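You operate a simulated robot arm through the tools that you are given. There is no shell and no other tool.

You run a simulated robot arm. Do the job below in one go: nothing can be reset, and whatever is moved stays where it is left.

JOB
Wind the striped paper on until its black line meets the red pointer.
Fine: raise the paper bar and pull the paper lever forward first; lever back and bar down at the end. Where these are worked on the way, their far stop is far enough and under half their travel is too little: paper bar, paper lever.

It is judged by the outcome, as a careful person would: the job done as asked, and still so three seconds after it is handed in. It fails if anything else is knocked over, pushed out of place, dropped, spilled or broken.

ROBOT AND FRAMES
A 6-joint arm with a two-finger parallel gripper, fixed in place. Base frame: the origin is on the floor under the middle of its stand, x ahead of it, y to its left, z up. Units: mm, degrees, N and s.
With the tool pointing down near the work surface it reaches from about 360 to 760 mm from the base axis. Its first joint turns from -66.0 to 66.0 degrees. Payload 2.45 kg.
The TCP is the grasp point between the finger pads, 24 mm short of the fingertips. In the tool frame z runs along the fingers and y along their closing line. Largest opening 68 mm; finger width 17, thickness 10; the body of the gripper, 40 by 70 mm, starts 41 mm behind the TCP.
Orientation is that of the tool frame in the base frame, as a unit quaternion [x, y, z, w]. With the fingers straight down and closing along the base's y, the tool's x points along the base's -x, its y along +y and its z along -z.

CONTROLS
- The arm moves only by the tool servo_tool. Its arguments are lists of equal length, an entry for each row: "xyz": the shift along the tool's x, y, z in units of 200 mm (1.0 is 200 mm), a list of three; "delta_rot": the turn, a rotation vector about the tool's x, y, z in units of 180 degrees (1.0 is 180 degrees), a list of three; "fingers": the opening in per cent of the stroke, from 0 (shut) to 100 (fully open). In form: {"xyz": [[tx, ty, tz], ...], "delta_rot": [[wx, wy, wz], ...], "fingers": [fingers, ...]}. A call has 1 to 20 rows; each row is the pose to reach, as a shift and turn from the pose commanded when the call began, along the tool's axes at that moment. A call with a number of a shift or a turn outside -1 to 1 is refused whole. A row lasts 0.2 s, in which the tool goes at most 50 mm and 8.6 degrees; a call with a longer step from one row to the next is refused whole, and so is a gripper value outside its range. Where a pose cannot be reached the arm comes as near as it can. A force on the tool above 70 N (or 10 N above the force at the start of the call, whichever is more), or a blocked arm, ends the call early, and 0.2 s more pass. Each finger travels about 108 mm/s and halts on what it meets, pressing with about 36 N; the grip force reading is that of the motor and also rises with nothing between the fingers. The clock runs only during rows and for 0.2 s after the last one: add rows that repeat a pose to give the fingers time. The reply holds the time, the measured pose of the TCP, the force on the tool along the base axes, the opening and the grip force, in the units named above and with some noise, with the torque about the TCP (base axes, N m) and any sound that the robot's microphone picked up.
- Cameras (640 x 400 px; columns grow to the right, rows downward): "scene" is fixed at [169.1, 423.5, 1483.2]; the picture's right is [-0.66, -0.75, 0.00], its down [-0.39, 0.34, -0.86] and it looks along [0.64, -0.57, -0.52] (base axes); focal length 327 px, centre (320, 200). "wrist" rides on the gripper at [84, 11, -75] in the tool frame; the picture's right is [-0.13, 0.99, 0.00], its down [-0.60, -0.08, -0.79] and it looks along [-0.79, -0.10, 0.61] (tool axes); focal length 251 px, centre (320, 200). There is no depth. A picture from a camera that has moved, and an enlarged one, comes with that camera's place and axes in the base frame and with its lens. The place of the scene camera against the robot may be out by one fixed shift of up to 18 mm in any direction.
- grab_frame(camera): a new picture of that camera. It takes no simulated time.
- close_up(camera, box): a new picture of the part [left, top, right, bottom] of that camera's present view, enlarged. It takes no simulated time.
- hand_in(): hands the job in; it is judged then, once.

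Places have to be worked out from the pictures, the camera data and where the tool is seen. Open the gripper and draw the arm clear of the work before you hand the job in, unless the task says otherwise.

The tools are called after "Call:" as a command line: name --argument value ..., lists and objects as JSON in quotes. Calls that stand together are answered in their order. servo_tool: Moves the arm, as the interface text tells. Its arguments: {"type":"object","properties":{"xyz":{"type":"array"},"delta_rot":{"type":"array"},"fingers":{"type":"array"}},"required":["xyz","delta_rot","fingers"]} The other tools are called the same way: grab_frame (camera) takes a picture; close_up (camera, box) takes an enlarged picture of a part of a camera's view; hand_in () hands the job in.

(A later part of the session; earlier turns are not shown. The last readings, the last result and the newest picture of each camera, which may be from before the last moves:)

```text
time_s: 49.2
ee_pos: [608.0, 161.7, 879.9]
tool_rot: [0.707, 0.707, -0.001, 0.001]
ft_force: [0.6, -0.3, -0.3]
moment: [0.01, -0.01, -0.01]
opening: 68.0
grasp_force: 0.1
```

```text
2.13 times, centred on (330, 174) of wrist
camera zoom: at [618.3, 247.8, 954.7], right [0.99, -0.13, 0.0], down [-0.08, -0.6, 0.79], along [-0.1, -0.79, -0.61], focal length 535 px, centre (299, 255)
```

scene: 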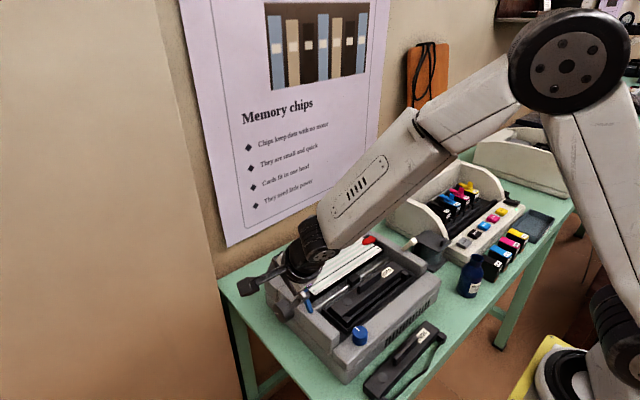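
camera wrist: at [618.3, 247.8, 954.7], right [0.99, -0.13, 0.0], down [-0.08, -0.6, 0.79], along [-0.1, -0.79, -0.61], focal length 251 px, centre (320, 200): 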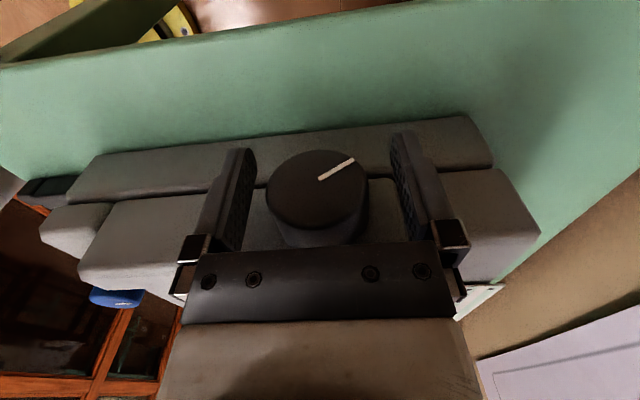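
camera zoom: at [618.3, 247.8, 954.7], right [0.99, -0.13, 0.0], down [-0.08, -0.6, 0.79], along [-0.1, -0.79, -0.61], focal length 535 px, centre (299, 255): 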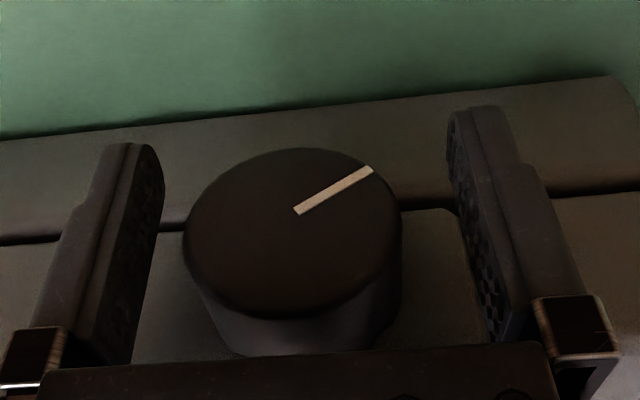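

Knob centre reads ≈(606,162,882). I shift 1.5 mm and close the fingers on the knob.

Call:
servo_tool --xyz '[[0, -0.007, -0.008], [0, -0.007, -0.008], [0, -0.007, -0.008], [0, -0.007, -0.008], [0, -0.007, -0.008]]' --delta_rot '[[0, 0, 0], [0, 0, 0], [0, 0, 0], [0, 0, 0], [0, 0, 0]]' --fingers '[100, 75, 60, 50, 50]'

Call:
grab_frame --camera "wrist"

Call:
close_up --camera "scene" --box '[250, 210, 450, 335]'

```text
time_s: 50.4
ee_pos: [605.0, 162.5, 880.6]
tool_rot: [0.707, 0.707, -0.001, 0.0]
ft_force: [-5.1, 0.3, -0.8]
moment: [0.04, 0.01, -0.07]
opening: 46.6
grasp_force: 45.1
```

```text
taken
camera wrist: at [616.2, 247.8, 956.2], right [0.99, -0.13, 0.0], down [-0.08, -0.6, 0.79], along [-0.1, -0.79, -0.61], focal length 251 px, centre (320, 200)
```

wrist: 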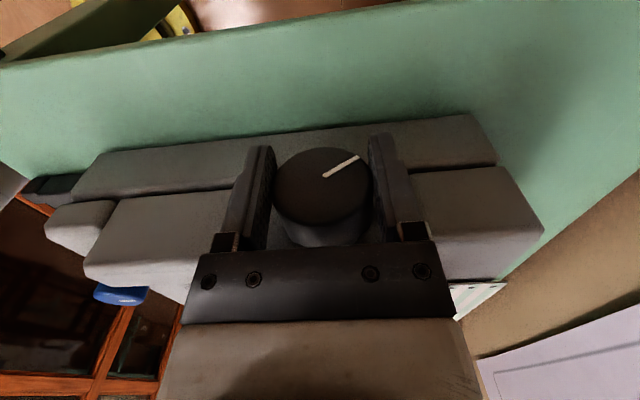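

```text
3.20 times, centred on (350, 272) of scene
camera zoom: at [169.0, 423.5, 1483.2], right [-0.66, -0.75, 0.0], down [-0.39, 0.34, -0.86], along [0.64, -0.57, -0.52], focal length 1047 px, centre (224, -32)
```

zoom: 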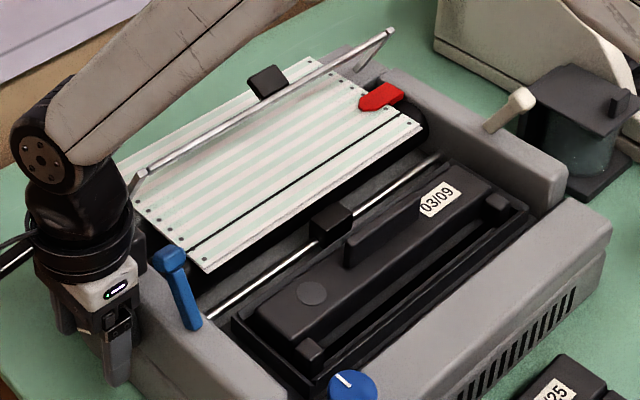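

The knob is gripped (46.6 mm). I make a small test turn of +20° about +y (top moving rearward) and check whether the paper advances.

Call:
servo_tool --xyz '[[0, 0, 0], [0, 0, 0], [0, 0, 0], [0, 0, 0], [0, 0, 0], [0, 0, 0]]' --delta_rot '[[0.022, 0, 0], [0.044, 0, 0], [0.067, 0, 0], [0.089, 0, 0], [0.111, 0, 0], [0.111, 0, 0]]' --fingers '[50, 50, 50, 50, 50, 50]'

Call:
grab_frame --camera "wrist"

Call:
close_up --camera "scene" --box '[250, 210, 450, 335]'

```text
time_s: 51.8
ee_pos: [606.3, 163.1, 880.5]
tool_rot: [0.696, 0.696, -0.124, -0.123]
ft_force: [0.5, 0.4, -3.8]
moment: [-0.58, -0.01, 0.34]
opening: 46.4
grasp_force: 45.1
```

```text
taken
camera wrist: at [641.9, 247.8, 947.8], right [0.93, -0.13, -0.34], down [0.2, -0.6, 0.77], along [-0.3, -0.79, -0.54], focal length 251 px, centre (320, 200)
```

wrist: 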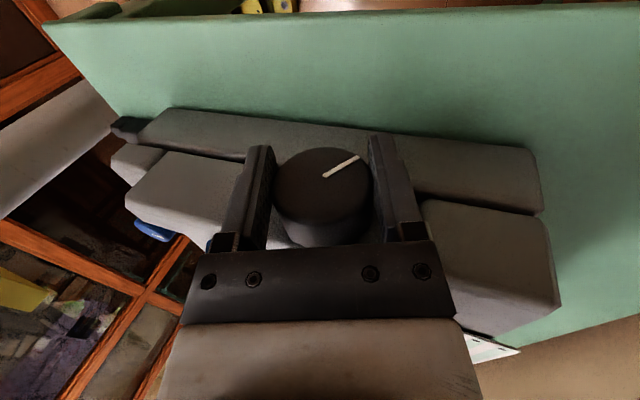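

```text
3.20 times, centred on (350, 272) of scene
camera zoom: at [169.2, 423.5, 1483.2], right [-0.66, -0.75, 0.0], down [-0.39, 0.34, -0.86], along [0.64, -0.57, -0.52], focal length 1047 px, centre (224, -32)
```

zoom: 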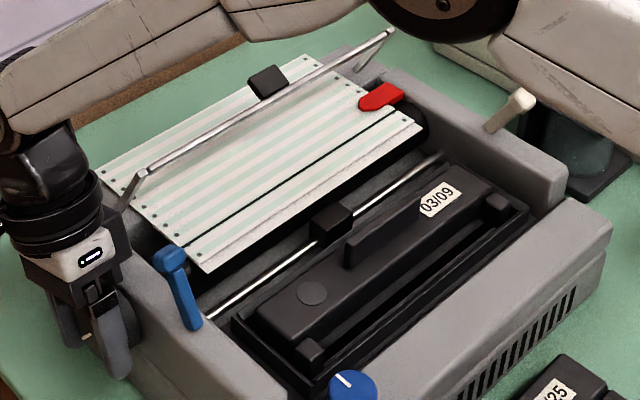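

The black line has moved toward the pointer, so the cream lever is the right one and the paper feeds. I zoom on the pointer to measure the remaining distance.

Call:
close_up --camera "scene" --box '[340, 225, 404, 265]'

Call:
close_up --camera "scene" --box '[270, 220, 400, 301]'

```text
10.00 times, centred on (372, 245) of scene
camera zoom: at [169.2, 423.5, 1483.2], right [-0.66, -0.75, 0.0], down [-0.39, 0.34, -0.86], along [0.64, -0.57, -0.52], focal length 3272 px, centre (-200, -250)
```

zoom: 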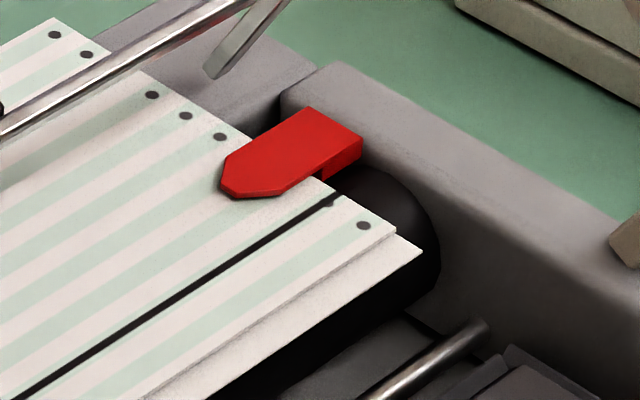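

```text
4.92 times, centred on (335, 260) of scene
camera zoom: at [169.2, 423.5, 1483.2], right [-0.66, -0.75, 0.0], down [-0.39, 0.34, -0.86], along [0.64, -0.57, -0.52], focal length 1611 px, centre (246, -98)
```

zoom: 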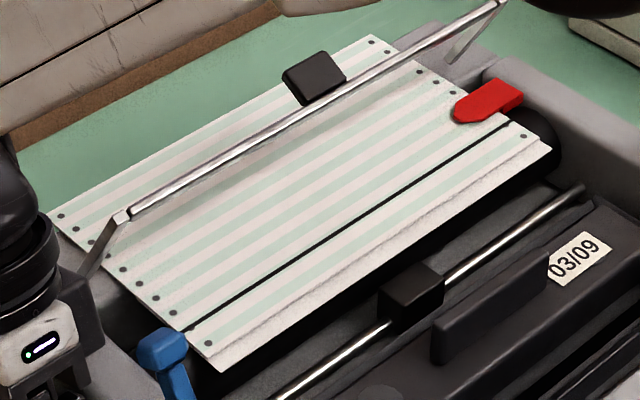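

About 28 px of 103 px covered by 20°, so roughly 50° more are needed. I check the whole arm's clearance before tilting further.

Call:
grab_frame --camera "scene"

```text
taken
```

scene: 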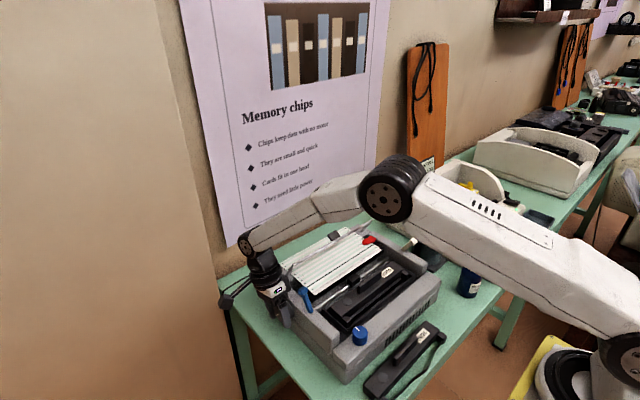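

Reach is fine up to about +40° tilt. I wind another 18° and look again.

Call:
servo_tool --xyz '[[0, 0, 0], [0, 0, 0], [0, 0, 0], [0, 0, 0], [0, 0, 0]]' --delta_rot '[[0.025, 0, 0], [0.05, 0, 0], [0.075, 0, 0], [0.1, 0, 0], [0.1, 0, 0]]' --fingers '[50, 50, 50, 50, 50]'

Call:
close_up --camera "scene" --box '[340, 225, 404, 265]'

Call:
close_up --camera "scene" --box '[210, 210, 410, 335]'

```text
time_s: 53.0
ee_pos: [607.4, 162.5, 882.1]
tool_rot: [0.67, 0.669, -0.227, -0.227]
ft_force: [15.5, -0.2, 3.4]
moment: [-2.1, -2.3, 0.5]
opening: 46.5
grasp_force: 45.4
```

```text
10.00 times, centred on (372, 245) of scene
camera zoom: at [169.4, 423.5, 1483.2], right [-0.66, -0.75, 0.0], down [-0.39, 0.34, -0.86], along [0.64, -0.57, -0.52], focal length 3272 px, centre (-200, -250)
```

zoom: 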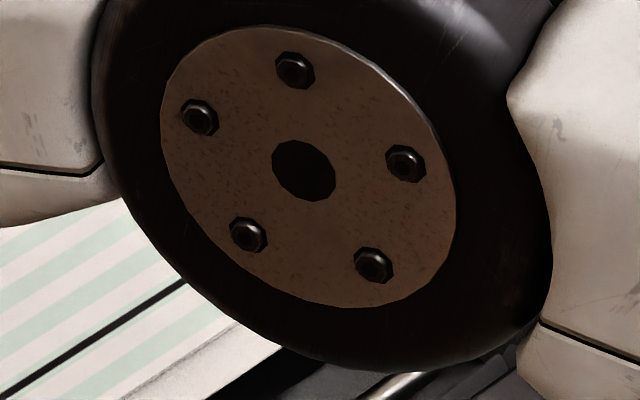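

```text
3.20 times, centred on (310, 272) of scene
camera zoom: at [169.4, 423.5, 1483.2], right [-0.66, -0.75, 0.0], down [-0.39, 0.34, -0.86], along [0.64, -0.57, -0.52], focal length 1047 px, centre (352, -32)
```

zoom: 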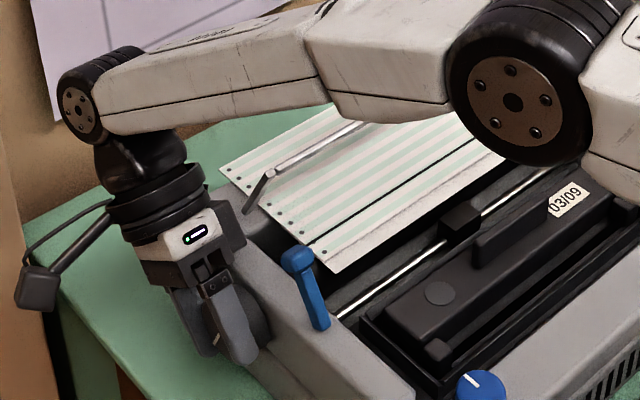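

There's a notable resisting torque now (-2.3 N·m); I look at the knob from the wrist camera to see what's happening before continuing.

Call:
grab_frame --camera "wrist"

Call:
close_up --camera "wrist" --box '[200, 80, 600, 330]'

Call:
close_up --camera "scene" --box '[240, 240, 340, 302]'

```text
taken
camera wrist: at [662.5, 247.8, 935.5], right [0.79, -0.13, -0.6], down [0.42, -0.6, 0.68], along [-0.45, -0.79, -0.42], focal length 251 px, centre (320, 200)
```

wrist: 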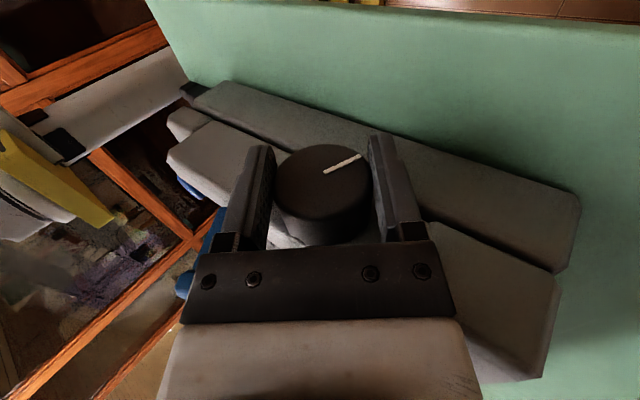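

```text
1.60 times, centred on (400, 205) of wrist
camera zoom: at [662.5, 247.8, 935.5], right [0.79, -0.13, -0.6], down [0.42, -0.6, 0.68], along [-0.45, -0.79, -0.42], focal length 402 px, centre (192, 192)
```

zoom: 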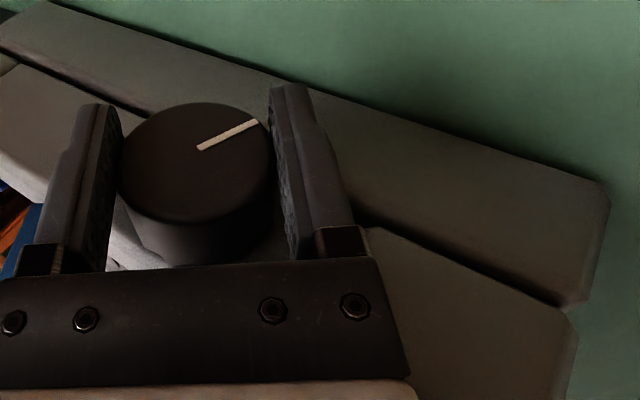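

```text
6.40 times, centred on (290, 271) of scene
camera zoom: at [169.4, 423.5, 1483.2], right [-0.66, -0.75, 0.0], down [-0.39, 0.34, -0.86], along [0.64, -0.57, -0.52], focal length 2094 px, centre (512, -254)
```

zoom: 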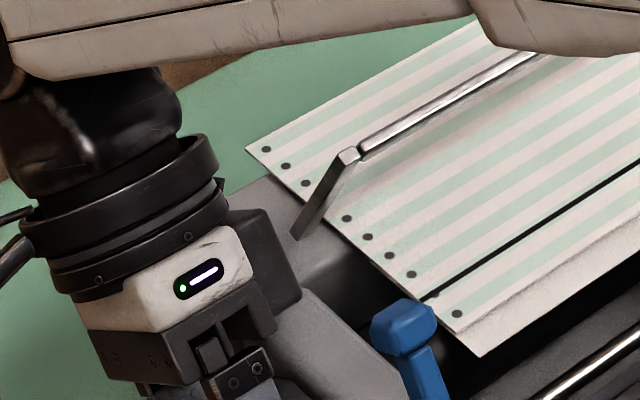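

The knob turned fully with the gripper; the torque comes from the flange touching the rear housing at this tilt, so I stop here (≈37° wound). I release the knob and rotate the open gripper back to vertical around it.

Call:
servo_tool --xyz '[[0, 0, 0], [0, 0, 0], [0, 0, 0], [0, 0, 0], [0, 0, 0], [0, 0, 0], [0, 0, 0], [0, 0, 0], [0, 0, 0]]' --delta_rot '[[0, 0, 0], [0, 0, 0], [-0.035, 0, 0], [-0.07, 0, 0], [-0.105, 0, 0], [-0.14, 0, 0], [-0.175, 0, 0], [-0.211, 0, 0], [-0.211, 0, 0]]' --fingers '[75, 100, 100, 100, 100, 100, 100, 100, 100]'

Call:
grab_frame --camera "wrist"

Call:
close_up --camera "scene" --box '[340, 225, 404, 265]'

Call:
close_up --camera "scene" --box '[210, 210, 410, 335]'

```text
time_s: 55.0
ee_pos: [604.9, 162.8, 879.5]
tool_rot: [0.707, 0.707, 0.001, 0.001]
ft_force: [0.4, -0.1, 0.2]
moment: [0.0, -0.01, 0.0]
opening: 68.2
grasp_force: 0.0
```

```text
taken
camera wrist: at [616.5, 248.4, 956.1], right [0.99, -0.13, 0.0], down [-0.08, -0.6, 0.79], along [-0.1, -0.79, -0.61], focal length 251 px, centre (320, 200)
```

wrist: 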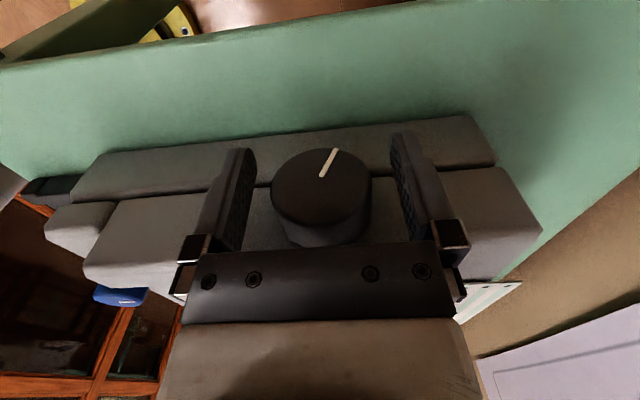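

```text
10.00 times, centred on (372, 245) of scene
camera zoom: at [169.1, 423.5, 1483.2], right [-0.66, -0.75, 0.0], down [-0.39, 0.34, -0.86], along [0.64, -0.57, -0.52], focal length 3272 px, centre (-200, -250)
```

zoom: 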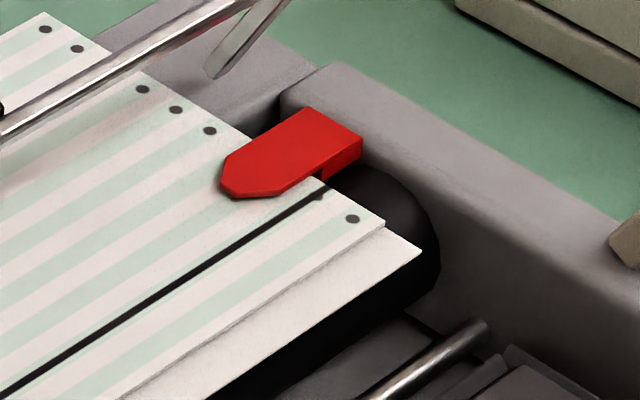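

```text
3.20 times, centred on (310, 272) of scene
camera zoom: at [169.1, 423.5, 1483.2], right [-0.66, -0.75, 0.0], down [-0.39, 0.34, -0.86], along [0.64, -0.57, -0.52], focal length 1047 px, centre (352, -32)
```

zoom: 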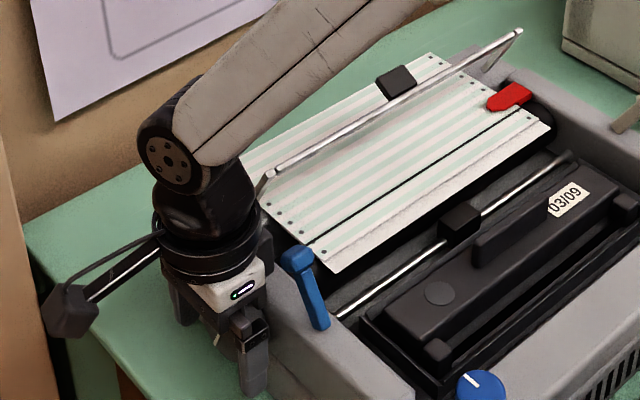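

The knob stayed put on release; the paper moved ≈0.7 hole pitch for 37°, and about 1.4 pitches remain, i.e. ~70° more. I regrip and wind 28°, staying below the housing contact.

Call:
servo_tool --xyz '[[0, 0.003, 0.003], [0, 0.003, 0.003], [0, 0.003, 0.003], [0, 0.003, 0.003], [0, 0.003, 0.003], [0, 0.003, 0.003], [0, 0.003, 0.003], [0, 0.003, 0.003], [0, 0.003, 0.003], [0, 0.003, 0.003], [0, 0.003, 0.003]]' --delta_rot '[[0, 0, 0], [0, 0, 0], [0, 0, 0], [0, 0, 0], [0.026, 0, 0], [0.052, 0, 0], [0.078, 0, 0], [0.104, 0, 0], [0.13, 0, 0], [0.1556, 0, 0], [0.1556, 0, 0]]' --fingers '[75, 60, 50, 50, 50, 50, 50, 50, 50, 50, 50]'

Call:
close_up --camera "scene" --box '[340, 225, 404, 265]'

Call:
grab_frame --camera "wrist"

```text
time_s: 57.4
ee_pos: [606.5, 162.3, 879.7]
tool_rot: [0.686, 0.685, -0.173, -0.17]
ft_force: [-7.2, 3.5, -3.9]
moment: [-0.21, 0.0, 0.55]
opening: 46.5
grasp_force: 44.9
```

```text
10.00 times, centred on (372, 245) of scene
camera zoom: at [169.0, 423.6, 1483.2], right [-0.66, -0.75, 0.0], down [-0.39, 0.34, -0.86], along [0.64, -0.57, -0.52], focal length 3272 px, centre (-200, -250)
```

zoom: 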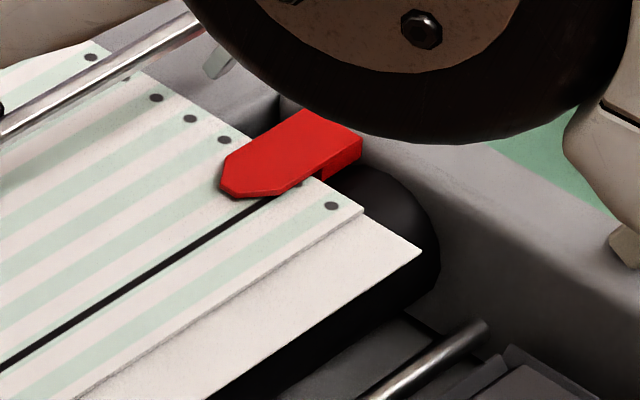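

```text
taken
camera wrist: at [650.9, 248.3, 941.2], right [0.88, -0.13, -0.47], down [0.3, -0.6, 0.74], along [-0.38, -0.79, -0.49], focal length 251 px, centre (320, 200)
```

wrist: 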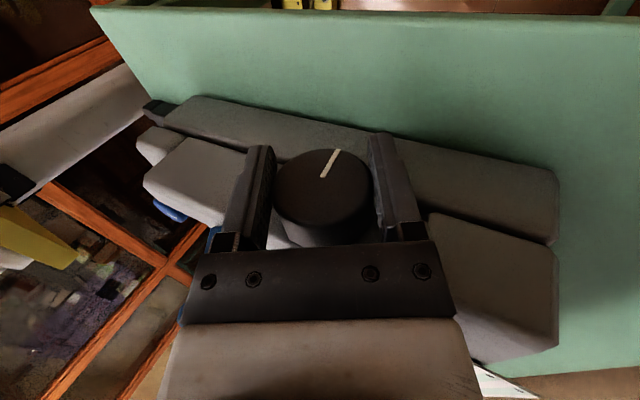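

Good progress: triangulating with the wrist views, paper z≈902, pointer tip ≈(626.5,-133.5,905), and the line still needs about 7–8 mm (~27°). I release, rotate back, regrip and wind 22° more.

Call:
servo_tool --xyz '[[0, 0, 0], [0, 0, 0], [0, 0, 0], [0, 0, 0], [0, 0, 0], [0, 0, 0], [0, 0, 0], [0, 0, 0], [0, 0, 0], [0, 0, 0], [0, 0, 0], [0, 0, 0], [0, 0, 0], [0, 0, 0], [0, 0, 0], [0, 0, 0], [0, 0, 0], [0, 0, 0]]' --delta_rot '[[0, 0, 0], [0, 0, 0], [-0.035, 0, 0], [-0.07, 0, 0], [-0.105, 0, 0], [-0.14, 0, 0], [-0.1556, 0, 0], [-0.1556, 0, 0], [-0.1556, 0, 0], [-0.1556, 0, 0], [-0.1556, 0, 0], [-0.1556, 0, 0], [-0.131, 0, 0], [-0.107, 0, 0], [-0.083, 0, 0], [-0.058, 0, 0], [-0.0334, 0, 0], [-0.0334, 0, 0]]' --fingers '[75, 100, 100, 100, 100, 100, 100, 100, 75, 60, 50, 50, 50, 50, 50, 50, 50, 50]'

Call:
close_up --camera "scene" --box '[340, 225, 404, 265]'

Call:
grab_frame --camera "wrist"

```text
time_s: 61.2
ee_pos: [604.5, 162.7, 880.1]
tool_rot: [0.694, 0.694, -0.135, -0.135]
ft_force: [-8.3, 3.8, -4.5]
moment: [-0.3, 0.03, 0.39]
opening: 46.5
grasp_force: 44.9
```

```text
10.00 times, centred on (372, 245) of scene
camera zoom: at [168.9, 423.6, 1483.2], right [-0.66, -0.75, 0.0], down [-0.39, 0.34, -0.86], along [0.64, -0.57, -0.52], focal length 3272 px, centre (-200, -250)
```

zoom: 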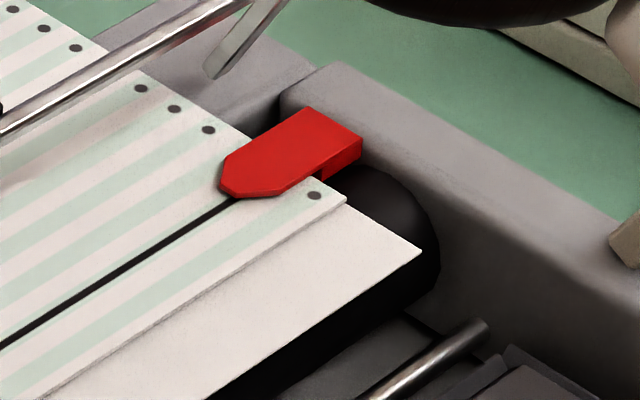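

```text
taken
camera wrist: at [644.1, 247.9, 945.5], right [0.92, -0.13, -0.37], down [0.23, -0.6, 0.77], along [-0.32, -0.79, -0.52], focal length 251 px, centre (320, 200)
```

wrist: 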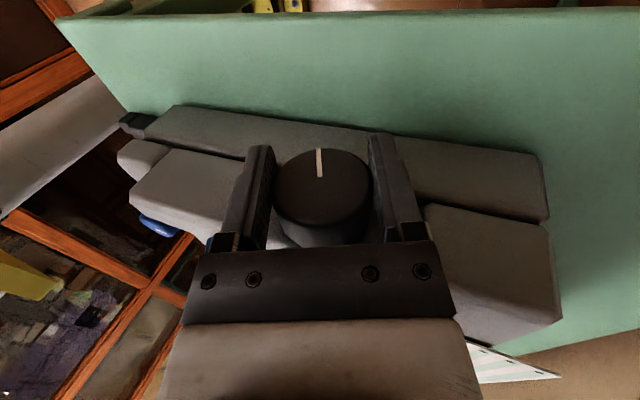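

The line now appears to just reach the pointer's corner in the scene view, but that view has parallax (pointer ~3–4 mm above the paper). I release the knob, straighten up, rise, and will check from above with the wrist camera.

Call:
servo_tool --xyz '[[0, 0, 0], [0, 0, 0], [0, 0, 0], [0, 0, 0], [0, 0, 0], [0, 0, 0], [0, -0.06, -0.15], [0, -0.12, -0.3], [0, -0.18, -0.45], [0, -0.2435, -0.6025], [0, -0.2435, -0.6025]]' --delta_rot '[[0, 0, 0], [0, 0, 0], [-0.031, 0, 0], [-0.062, 0, 0], [-0.092, 0, 0], [-0.1222, 0, 0], [-0.1222, 0, 0], [-0.1222, 0, 0], [-0.1222, 0, 0], [-0.1222, 0, 0], [-0.1222, 0, 0]]' --fingers '[75, 100, 100, 100, 100, 100, 100, 100, 100, 100, 100]'

Call:
close_up --camera "scene" --box '[340, 225, 404, 265]'

Call:
grab_frame --camera "wrist"

```text
time_s: 63.6
ee_pos: [606.0, 163.6, 1010.2]
tool_rot: [0.707, 0.707, 0.0, 0.001]
ft_force: [0.2, 0.4, -0.1]
moment: [-0.01, 0.01, 0.02]
opening: 67.9
grasp_force: 0.0
```

```text
10.00 times, centred on (372, 245) of scene
camera zoom: at [169.1, 423.5, 1483.2], right [-0.66, -0.75, 0.0], down [-0.39, 0.34, -0.86], along [0.64, -0.57, -0.52], focal length 3272 px, centre (-200, -250)
```

zoom: 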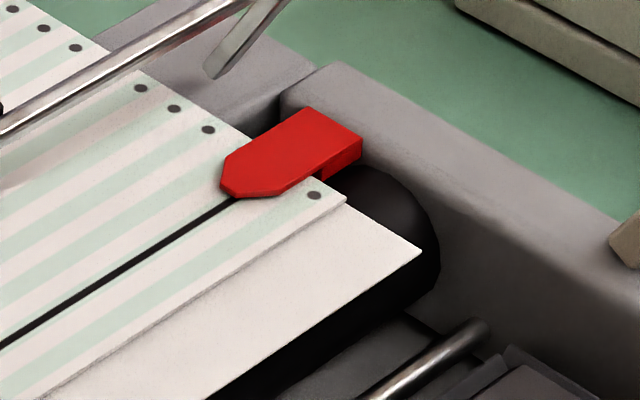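

```text
taken
camera wrist: at [616.9, 248.8, 1085.9], right [0.99, -0.13, 0.0], down [-0.08, -0.6, 0.79], along [-0.1, -0.79, -0.61], focal length 251 px, centre (320, 200)
```

wrist: 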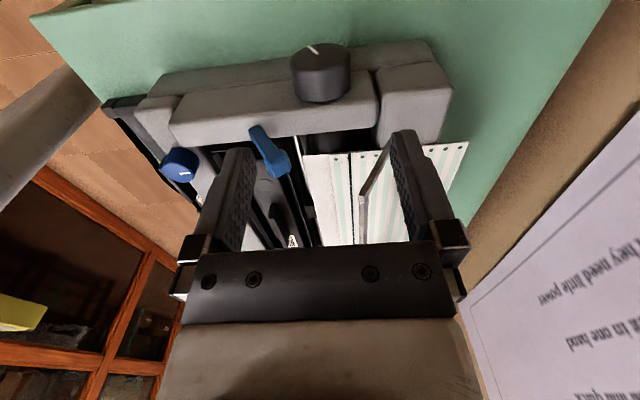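

The paper held its position. I go above the printer with the wrist camera looking along the line direction, to compare the line with the pointer tip from almost straight above.

Call:
servo_tool --xyz '[[0, -0.02, -0.2], [-0.2, -0.05, -0.25], [-0.4, -0.08, -0.25], [-0.6, -0.11, -0.25], [-0.8, -0.135, -0.25], [-1.0, -0.135, -0.25]]' --delta_rot '[[0, 0, 0], [0, 0, 0], [0, 0, 0], [0, 0, 0], [0, 0, 0], [0, 0, 0]]' --fingers '[100, 100, 100, 100, 100, 100]'

Call:
servo_tool --xyz '[[-0.12, 0, 0.05], [-0.24, 0, 0.1], [-0.24, 0, 0.1]]' --delta_rot '[[0, 0, 0], [0, 0, 0], [0, 0, 0]]' --fingers '[100, 100, 100]'

Call:
grab_frame --camera "wrist"

Call:
close_up --camera "wrist" --box '[320, 50, 448, 130]'

```text
time_s: 65.0
ee_pos: [577.4, -37.9, 1061.1]
tool_rot: [0.706, 0.708, 0.0, 0.0]
ft_force: [0.0, -0.3, 0.3]
moment: [0.01, 0.01, 0.0]
opening: 67.7
grasp_force: 0.0
```

```text
time_s: 65.8
ee_pos: [578.5, -83.8, 1040.7]
tool_rot: [0.707, 0.707, -0.001, 0.001]
ft_force: [0.2, -0.2, 0.5]
moment: [-0.01, -0.02, -0.03]
opening: 67.9
grasp_force: 0.1
```

```text
taken
camera wrist: at [589.5, 0.1, 1116.9], right [0.99, -0.13, 0.0], down [-0.08, -0.6, 0.79], along [-0.1, -0.79, -0.61], focal length 251 px, centre (320, 200)
```

wrist: 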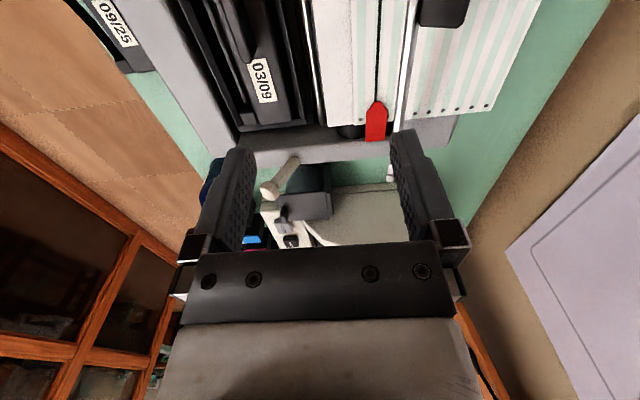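

```text
5.00 times, centred on (384, 90) of wrist
camera zoom: at [589.5, 0.1, 1116.9], right [0.99, -0.13, 0.0], down [-0.08, -0.6, 0.79], along [-0.1, -0.79, -0.61], focal length 1257 px, centre (0, 750)
```

zoom: 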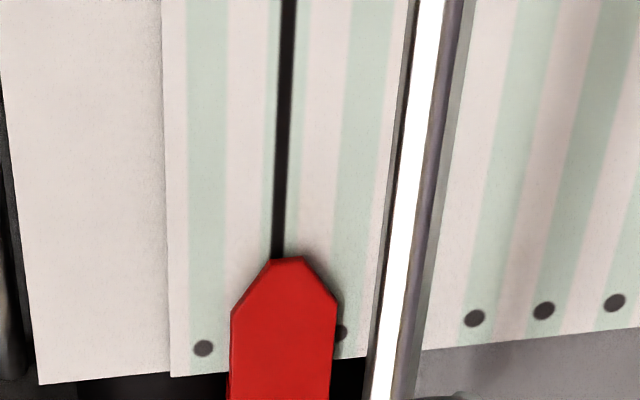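

From above, the line meets the tip flat only about 1 mm short of the tip's centre (≈4° of knob). I'll make that small correction: back over to the knob.

Call:
servo_tool --xyz '[[0.1, 0.02, -0.1], [0.3, 0.05, -0.1], [0.5, 0.08, -0.1], [0.7, 0.11, -0.1], [0.88, 0.1375, -0.1], [1.0, 0.1375, -0.1]]' --delta_rot '[[0, 0, 0], [0, 0, 0], [0, 0, 0], [0, 0, 0], [0, 0, 0], [0, 0, 0]]' --fingers '[100, 100, 100, 100, 100, 100]'

Call:
servo_tool --xyz '[[0.12, 0, 0.02], [0.2325, 0, 0.1], [0.2325, 0, 0.25], [0.2325, 0, 0.4], [0.2325, 0, 0.55], [0.2325, 0, 0.65], [0.2325, 0, 0.65]]' --delta_rot '[[0, 0, 0], [0, 0, 0], [0, 0, 0], [0, 0, 0], [0, 0, 0], [0, 0, 0], [0, 0, 0]]' --fingers '[100, 100, 100, 100, 100, 100, 100]'

Call:
grab_frame --camera "wrist"

```text
time_s: 67.2
ee_pos: [606.1, 116.0, 1059.8]
tool_rot: [0.707, 0.707, -0.001, 0.0]
ft_force: [0.8, -0.1, 1.8]
moment: [0.03, -0.02, 0.0]
opening: 67.8
grasp_force: 0.1
```

```text
time_s: 68.8
ee_pos: [607.7, 161.1, 930.0]
tool_rot: [0.707, 0.707, -0.001, 0.001]
ft_force: [-0.9, -1.1, 0.8]
moment: [0.0, 0.0, 0.01]
opening: 68.1
grasp_force: 0.1
```

```text
taken
camera wrist: at [618.2, 246.8, 1006.1], right [0.99, -0.13, 0.0], down [-0.08, -0.6, 0.79], along [-0.1, -0.79, -0.61], focal length 251 px, centre (320, 200)
```

wrist: 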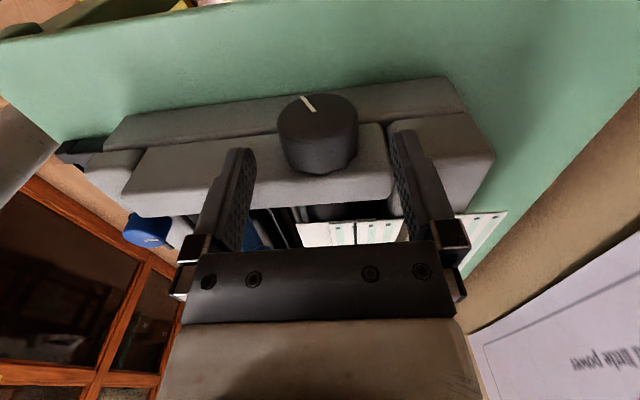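

Aligned over the knob; I descend, grip, and turn just +4°.

Call:
servo_tool --xyz '[[0.005, -0.0075, 0.12], [0.005, -0.0075, 0.25], [0.005, -0.0075, 0.25], [0.005, -0.0075, 0.25], [0.005, -0.0075, 0.25], [0.005, -0.0075, 0.25], [0.005, -0.0075, 0.25], [0.005, -0.0075, 0.25], [0.005, -0.0075, 0.25], [0.005, -0.0075, 0.25]]' --delta_rot '[[0, 0, 0], [0, 0, 0], [0, 0, 0], [0, 0, 0], [0, 0, 0], [0, 0, 0], [0, 0, 0], [0.011, 0, 0], [0.0222, 0, 0], [0.0222, 0, 0]]' --fingers '[100, 100, 100, 75, 60, 50, 50, 50, 50, 50]'

Call:
close_up --camera "scene" --box '[340, 225, 404, 265]'

```text
time_s: 71.0
ee_pos: [605.4, 162.4, 879.1]
tool_rot: [0.707, 0.707, -0.026, -0.025]
ft_force: [-5.8, -0.3, -2.3]
moment: [0.08, 0.0, 0.04]
opening: 46.5
grasp_force: 45.4
```

```text
10.00 times, centred on (372, 245) of scene
camera zoom: at [169.0, 423.5, 1483.3], right [-0.66, -0.75, 0.0], down [-0.39, 0.34, -0.86], along [0.64, -0.57, -0.52], focal length 3272 px, centre (-200, -250)
```

zoom: 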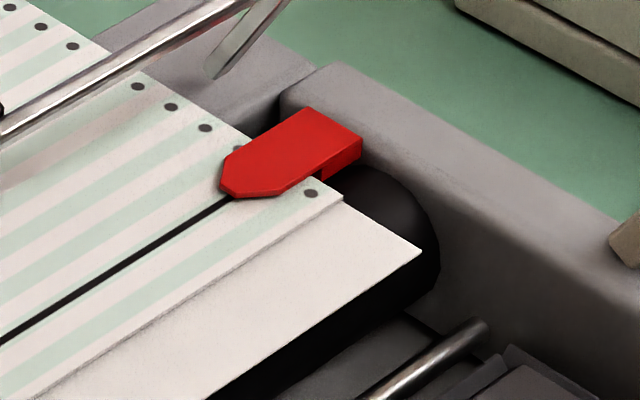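

The paper moved about 1 mm. I release, rise and go back to the overhead check position.

Call:
servo_tool --xyz '[[0, 0, 0], [0, 0, 0], [0, 0, 0], [0, -0.012, -0.18], [0, -0.025, -0.36], [0, -0.04, -0.54], [0, -0.05, -0.7], [0, -0.065, -0.9]]' --delta_rot '[[0, 0, 0], [0, 0, 0], [-0.0222, 0, 0], [-0.0222, 0, 0], [-0.0222, 0, 0], [-0.0222, 0, 0], [-0.0222, 0, 0], [-0.0222, 0, 0]]' --fingers '[75, 100, 100, 100, 100, 100, 100, 100]'

Call:
servo_tool --xyz '[[-0.2, -0.02, 0], [-0.4, -0.05, 0], [-0.6, -0.08, 0], [-0.8, -0.11, 0], [-1.0, -0.135, 0]]' --delta_rot '[[0, 0, 0], [0, 0, 0], [0, 0, 0], [0, 0, 0], [0, 0, 0]]' --fingers '[100, 100, 100, 100, 100]'

Call:
servo_tool --xyz '[[-0.12, 0, 0.05], [-0.23, 0, 0.1], [-0.23, 0, 0.1]]' --delta_rot '[[0, 0, 0], [0, 0, 0], [0, 0, 0]]' --fingers '[100, 100, 100]'

Call:
close_up --camera "wrist" --box '[320, 50, 448, 130]'

```text
time_s: 72.8
ee_pos: [604.1, 162.0, 1061.0]
tool_rot: [0.707, 0.707, -0.001, 0.001]
ft_force: [0.2, -0.8, -0.2]
moment: [0.01, -0.01, 0.01]
opening: 67.9
grasp_force: 0.1
```

```text
time_s: 74.0
ee_pos: [577.7, -37.8, 1059.3]
tool_rot: [0.706, 0.708, 0.0, 0.001]
ft_force: [0.7, -0.1, 0.1]
moment: [0.01, 0.05, -0.01]
opening: 68.1
grasp_force: 0.0
```

```text
time_s: 74.8
ee_pos: [577.6, -83.1, 1039.3]
tool_rot: [0.707, 0.707, -0.001, 0.001]
ft_force: [-0.9, -0.3, 0.0]
moment: [-0.01, -0.01, 0.01]
opening: 68.1
grasp_force: 0.0
```

```text
5.00 times, centred on (384, 90) of wrist
camera zoom: at [589.2, 1.6, 1114.7], right [0.99, -0.13, 0.0], down [-0.08, -0.6, 0.79], along [-0.1, -0.79, -0.61], focal length 1257 px, centre (0, 750)
```

zoom: 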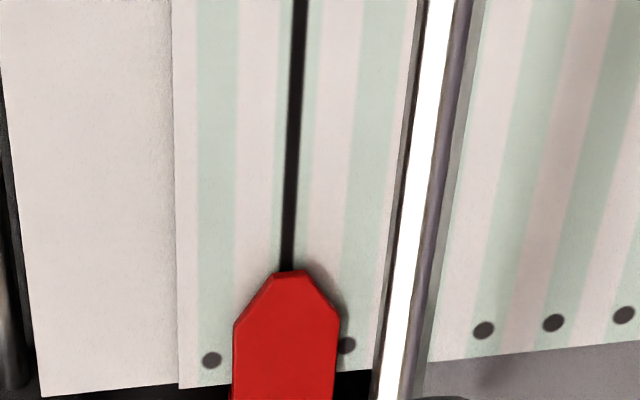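

The line is now centred on the pointer tip. Next the paper lever goes back: I move in front of the cream lever with fingers closed and look.

Call:
servo_tool --xyz '[[-0.14, -0.12, -0.02], [-0.28, -0.25, -0.02], [-0.42, -0.38, -0.02], [-0.55, -0.51, -0.02], [-0.55, -0.51, -0.02]]' --delta_rot '[[0, 0, 0], [0, 0, 0], [0, 0, 0], [0, 0, 0], [0, 0, 0]]' --fingers '[60, 30, 0, 0, 0]'

Call:
grab_frame --camera "wrist"

Call:
close_up --camera "wrist" --box '[260, 0, 500, 150]'

Call:
close_up --camera "scene" --box '[350, 190, 450, 252]'

```text
time_s: 76.0
ee_pos: [475.7, -193.3, 1045.7]
tool_rot: [0.707, 0.707, 0.0, 0.001]
ft_force: [-0.1, -0.2, 1.5]
moment: [0.02, 0.02, 0.01]
opening: 0.0
grasp_force: 23.8
```

```text
taken
camera wrist: at [486.0, -107.9, 1120.6], right [0.99, -0.13, 0.0], down [-0.08, -0.6, 0.79], along [-0.1, -0.79, -0.61], focal length 251 px, centre (320, 200)
```

wrist: 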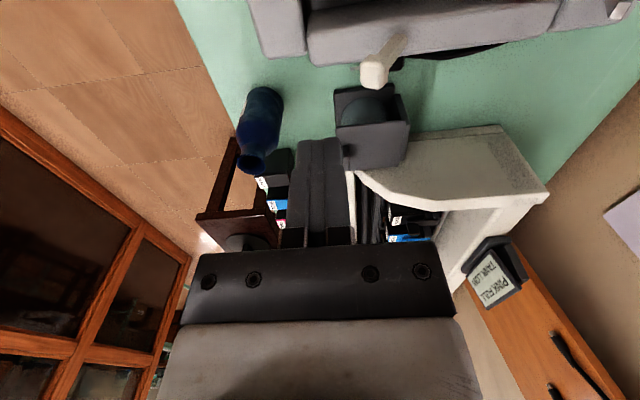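

```text
2.67 times, centred on (380, 75) of wrist
camera zoom: at [486.0, -107.9, 1120.6], right [0.99, -0.13, 0.0], down [-0.08, -0.6, 0.79], along [-0.1, -0.79, -0.61], focal length 670 px, centre (160, 533)
```

zoom: 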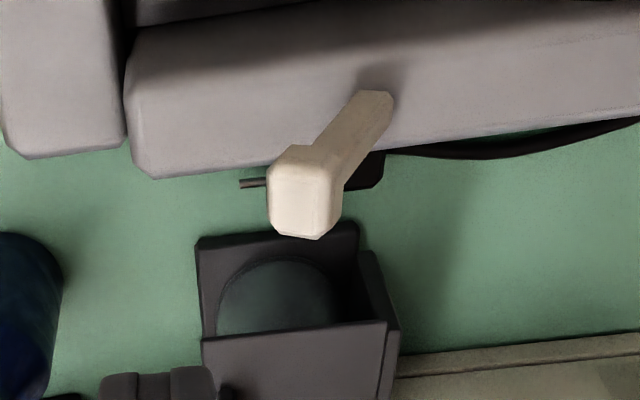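

```text
6.40 times, centred on (400, 221) of scene
camera zoom: at [169.1, 423.5, 1483.2], right [-0.67, -0.75, 0.0], down [-0.39, 0.34, -0.86], along [0.64, -0.57, -0.52], focal length 2094 px, centre (-192, 66)
```

zoom: 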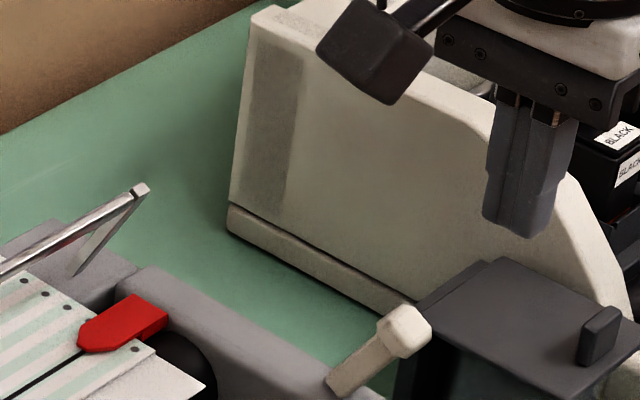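

Ball is at ≈(511,-193,952). I lower the closed fingers in front of it and push rearward.

Call:
servo_tool --xyz '[[0, 0, 0.15], [0, 0, 0.3], [0, 0, 0.405], [0, 0.05, 0.405], [0, 0.1, 0.405], [0, 0.15, 0.405], [0, 0.2, 0.405], [0, 0.25, 0.405], [0, 0.29, 0.405], [0, 0.32, 0.405]]' --delta_rot '[[0, 0, 0], [0, 0, 0], [0, 0, 0], [0, 0, 0], [0, 0, 0], [0, 0, 0], [0, 0, 0], [0, 0, 0], [0, 0, 0], [0, 0, 0]]' --fingers '[0, 0, 0, 0, 0, 0, 0, 0, 0, 0]'

Call:
close_up --camera "scene" --box '[350, 190, 450, 252]'

Call:
grab_frame --camera "wrist"

```text
time_s: 78.2
ee_pos: [539.3, -193.7, 963.8]
tool_rot: [0.707, 0.707, -0.001, 0.0]
ft_force: [0.8, 0.3, 1.1]
moment: [0.0, 0.01, -0.01]
opening: 0.0
grasp_force: 23.8
```

```text
6.40 times, centred on (400, 221) of scene
camera zoom: at [169.1, 423.5, 1483.2], right [-0.66, -0.75, 0.0], down [-0.39, 0.34, -0.86], along [0.64, -0.57, -0.52], focal length 2094 px, centre (-192, 66)
```

zoom: 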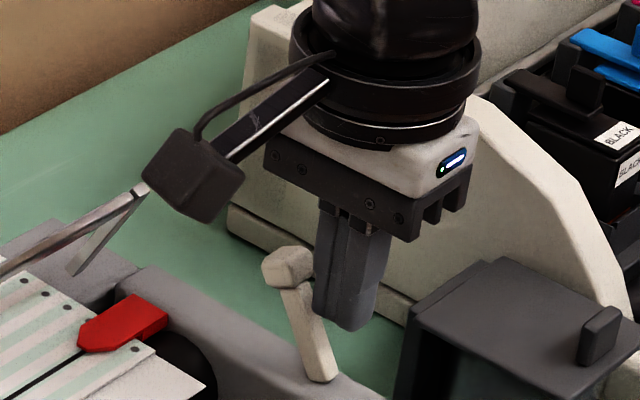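

```text
taken
camera wrist: at [550.6, -108.2, 1039.4], right [0.99, -0.13, 0.0], down [-0.08, -0.6, 0.79], along [-0.1, -0.79, -0.61], focal length 251 px, centre (320, 200)
```

wrist: 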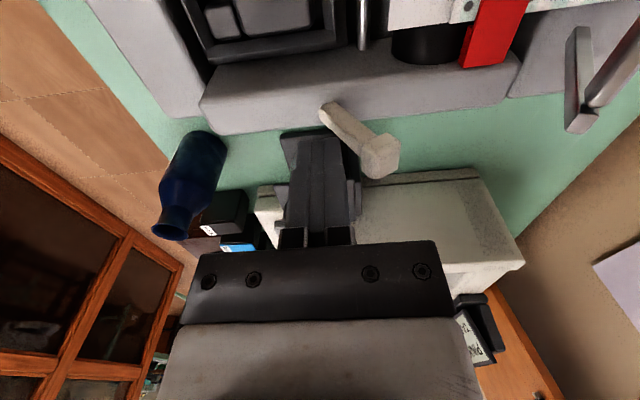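

The lever is back where it started. A gentle nudge to confirm it sits at its rear stop.

Call:
servo_tool --xyz '[[0, 0.02, 0], [0, 0.035, 0], [0, 0.05, 0]]' --delta_rot '[[0, 0, 0], [0, 0, 0], [0, 0, 0]]' --fingers '[0, 0, 0]'

Call:
close_up --camera "scene" --box '[350, 190, 450, 252]'

```text
time_s: 79.0
ee_pos: [546.6, -194.2, 963.5]
tool_rot: [0.707, 0.707, -0.002, -0.003]
ft_force: [-15.2, -2.4, 7.9]
moment: [-0.07, 0.34, -0.05]
opening: 0.0
grasp_force: 24.1
```

```text
6.40 times, centred on (400, 221) of scene
camera zoom: at [168.5, 423.4, 1483.3], right [-0.67, -0.75, 0.0], down [-0.39, 0.34, -0.86], along [0.64, -0.57, -0.52], focal length 2094 px, centre (-192, 66)
```

zoom: 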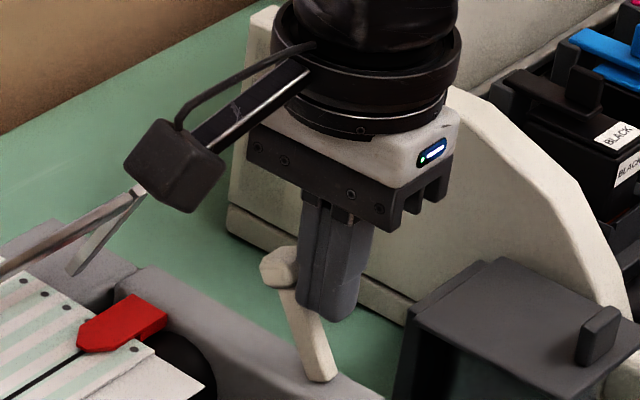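

Lever confirmed at its rear stop (15 N). I back off, rise, and travel to behind the raised bar's tab.

Call:
servo_tool --xyz '[[0, -0.07, 0], [0, -0.14, 0], [0, -0.14, -0.18], [0, -0.14, -0.36], [0, -0.14, -0.5], [0, -0.14, -0.5]]' --delta_rot '[[0, 0, 0], [0, 0, 0], [0, 0, 0], [0, 0, 0], [0, 0, 0], [0, 0, 0]]' --fingers '[0, 0, 0, 0, 0, 0]'

Call:
servo_tool --xyz '[[0.15, 0.14, 0], [0.3, 0.28, 0], [0.45, 0.42, 0], [0.6, 0.56, 0], [0.72, 0.68, 0], [0.775, 0.74, 0], [0.775, 0.74, 0]]' --delta_rot '[[0, 0, 0], [0, 0, 0], [0, 0, 0], [0, 0, 0], [0, 0, 0], [0, 0, 0], [0, 0, 0]]' --fingers '[0, 0, 0, 0, 0, 0, 0]'

Call:
grab_frame --camera "wrist"

Call:
close_up --camera "scene" --box '[260, 190, 460, 315]'

```text
time_s: 80.4
ee_pos: [523.0, -193.5, 1064.1]
tool_rot: [0.708, 0.706, -0.001, 0.0]
ft_force: [-0.5, 0.2, -0.5]
moment: [-0.02, 0.01, 0.04]
opening: 0.1
grasp_force: 23.5
```

```text
time_s: 82.0
ee_pos: [670.0, -37.7, 1064.8]
tool_rot: [0.707, 0.707, -0.001, 0.0]
ft_force: [0.1, 0.0, -0.1]
moment: [-0.02, 0.0, 0.02]
opening: 0.2
grasp_force: 23.6
```

```text
taken
camera wrist: at [681.6, 47.4, 1139.2], right [0.99, -0.13, 0.0], down [-0.08, -0.6, 0.79], along [-0.1, -0.79, -0.61], focal length 251 px, centre (320, 200)
```

wrist: 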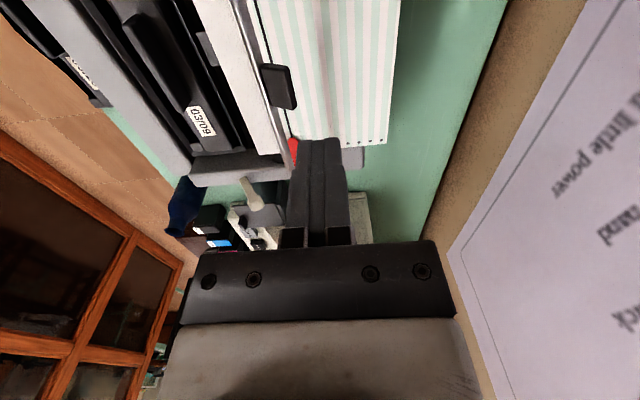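

```text
3.20 times, centred on (360, 252) of scene
camera zoom: at [169.1, 423.5, 1483.2], right [-0.66, -0.75, 0.0], down [-0.39, 0.34, -0.86], along [0.64, -0.57, -0.52], focal length 1047 px, centre (192, 32)
```

zoom: 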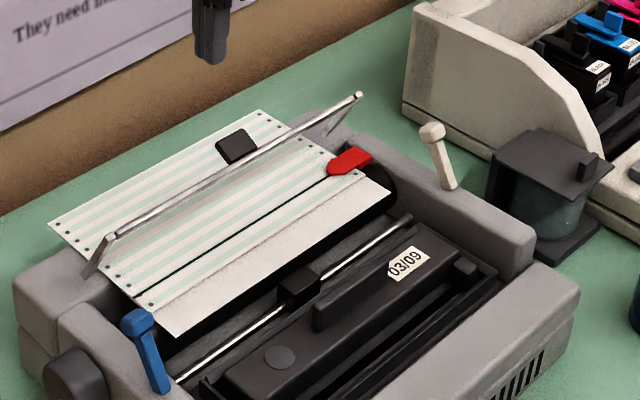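

The tab's rear end is at x≈652, z≈975. I lower the closed fingers just behind it (tips z≈932) and start pushing it forward.

Call:
servo_tool --xyz '[[0, 0.025, 0.15], [0, 0.025, 0.3], [0, 0.025, 0.45], [0, 0.025, 0.545], [0, 0.0, 0.545], [0, -0.03, 0.545], [0, -0.06, 0.545], [0, -0.09, 0.545], [0, -0.12, 0.545]]' --delta_rot '[[0, 0, 0], [0, 0, 0], [0, 0, 0], [0, 0, 0], [0, 0, 0], [0, 0, 0], [0, 0, 0], [0, 0, 0], [0, 0, 0]]' --fingers '[0, 0, 0, 0, 0, 0, 0, 0, 0]'

Call:
close_up --camera "scene" --box '[260, 190, 460, 315]'

Call:
grab_frame --camera "wrist"

```text
time_s: 84.0
ee_pos: [645.2, -38.3, 954.3]
tool_rot: [0.707, 0.707, 0.0, 0.001]
ft_force: [0.3, -0.9, -0.4]
moment: [0.0, -0.02, 0.02]
opening: 0.0
grasp_force: 23.6
```

```text
3.20 times, centred on (360, 252) of scene
camera zoom: at [169.1, 423.5, 1483.2], right [-0.66, -0.75, 0.0], down [-0.39, 0.34, -0.86], along [0.64, -0.57, -0.52], focal length 1047 px, centre (192, 32)
```

zoom: 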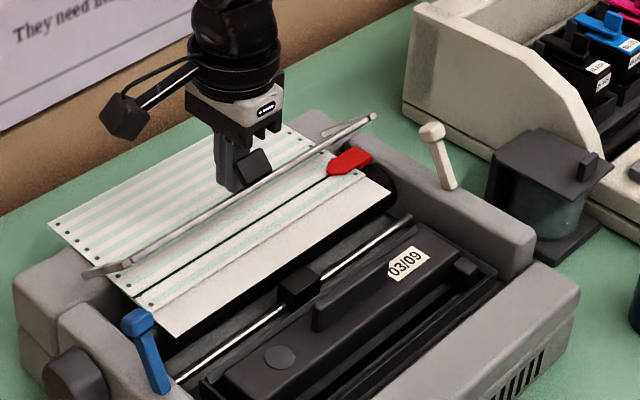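

```text
taken
camera wrist: at [656.6, 46.8, 1030.3], right [0.99, -0.13, 0.0], down [-0.08, -0.6, 0.79], along [-0.1, -0.79, -0.61], focal length 251 px, centre (320, 200)
```

wrist: 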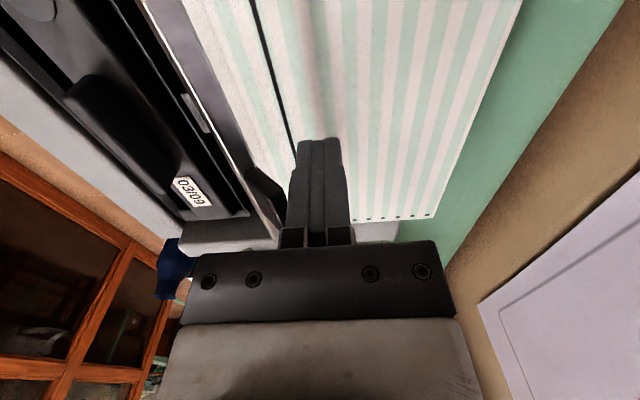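

The bar comes down with hardly any load. I keep pushing the tab forward slowly.

Call:
servo_tool --xyz '[[0, -0.025, 0], [0, -0.05, 0], [0, -0.075, 0], [0, -0.1, 0], [0, -0.125, 0], [0, -0.145, 0], [0, -0.155, 0]]' --delta_rot '[[0, 0, 0], [0, 0, 0], [0, 0, 0], [0, 0, 0], [0, 0, 0], [0, 0, 0], [0, 0, 0]]' --fingers '[0, 0, 0, 0, 0, 0, 0]'

Call:
close_up --camera "scene" --box '[260, 190, 460, 315]'

Call:
grab_frame --camera "wrist"

```text
time_s: 85.6
ee_pos: [614.6, -37.5, 953.9]
tool_rot: [0.707, 0.707, -0.001, 0.001]
ft_force: [-0.2, 0.6, 0.2]
moment: [-0.01, 0.0, 0.01]
opening: 0.0
grasp_force: 23.6
```

```text
3.20 times, centred on (360, 252) of scene
camera zoom: at [169.1, 423.5, 1483.2], right [-0.66, -0.75, 0.0], down [-0.39, 0.34, -0.86], along [0.64, -0.57, -0.52], focal length 1047 px, centre (192, 32)
```

zoom: 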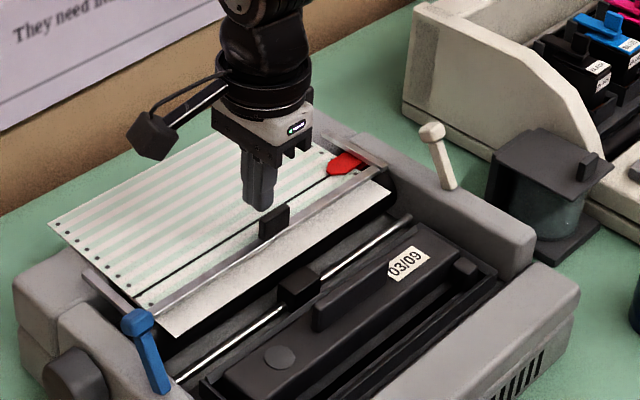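

```text
taken
camera wrist: at [626.1, 46.9, 1030.5], right [0.99, -0.13, 0.0], down [-0.08, -0.6, 0.79], along [-0.1, -0.79, -0.61], focal length 251 px, centre (320, 200)
```

wrist: 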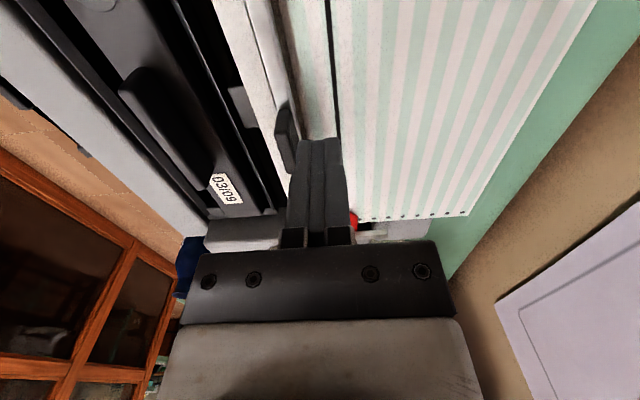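

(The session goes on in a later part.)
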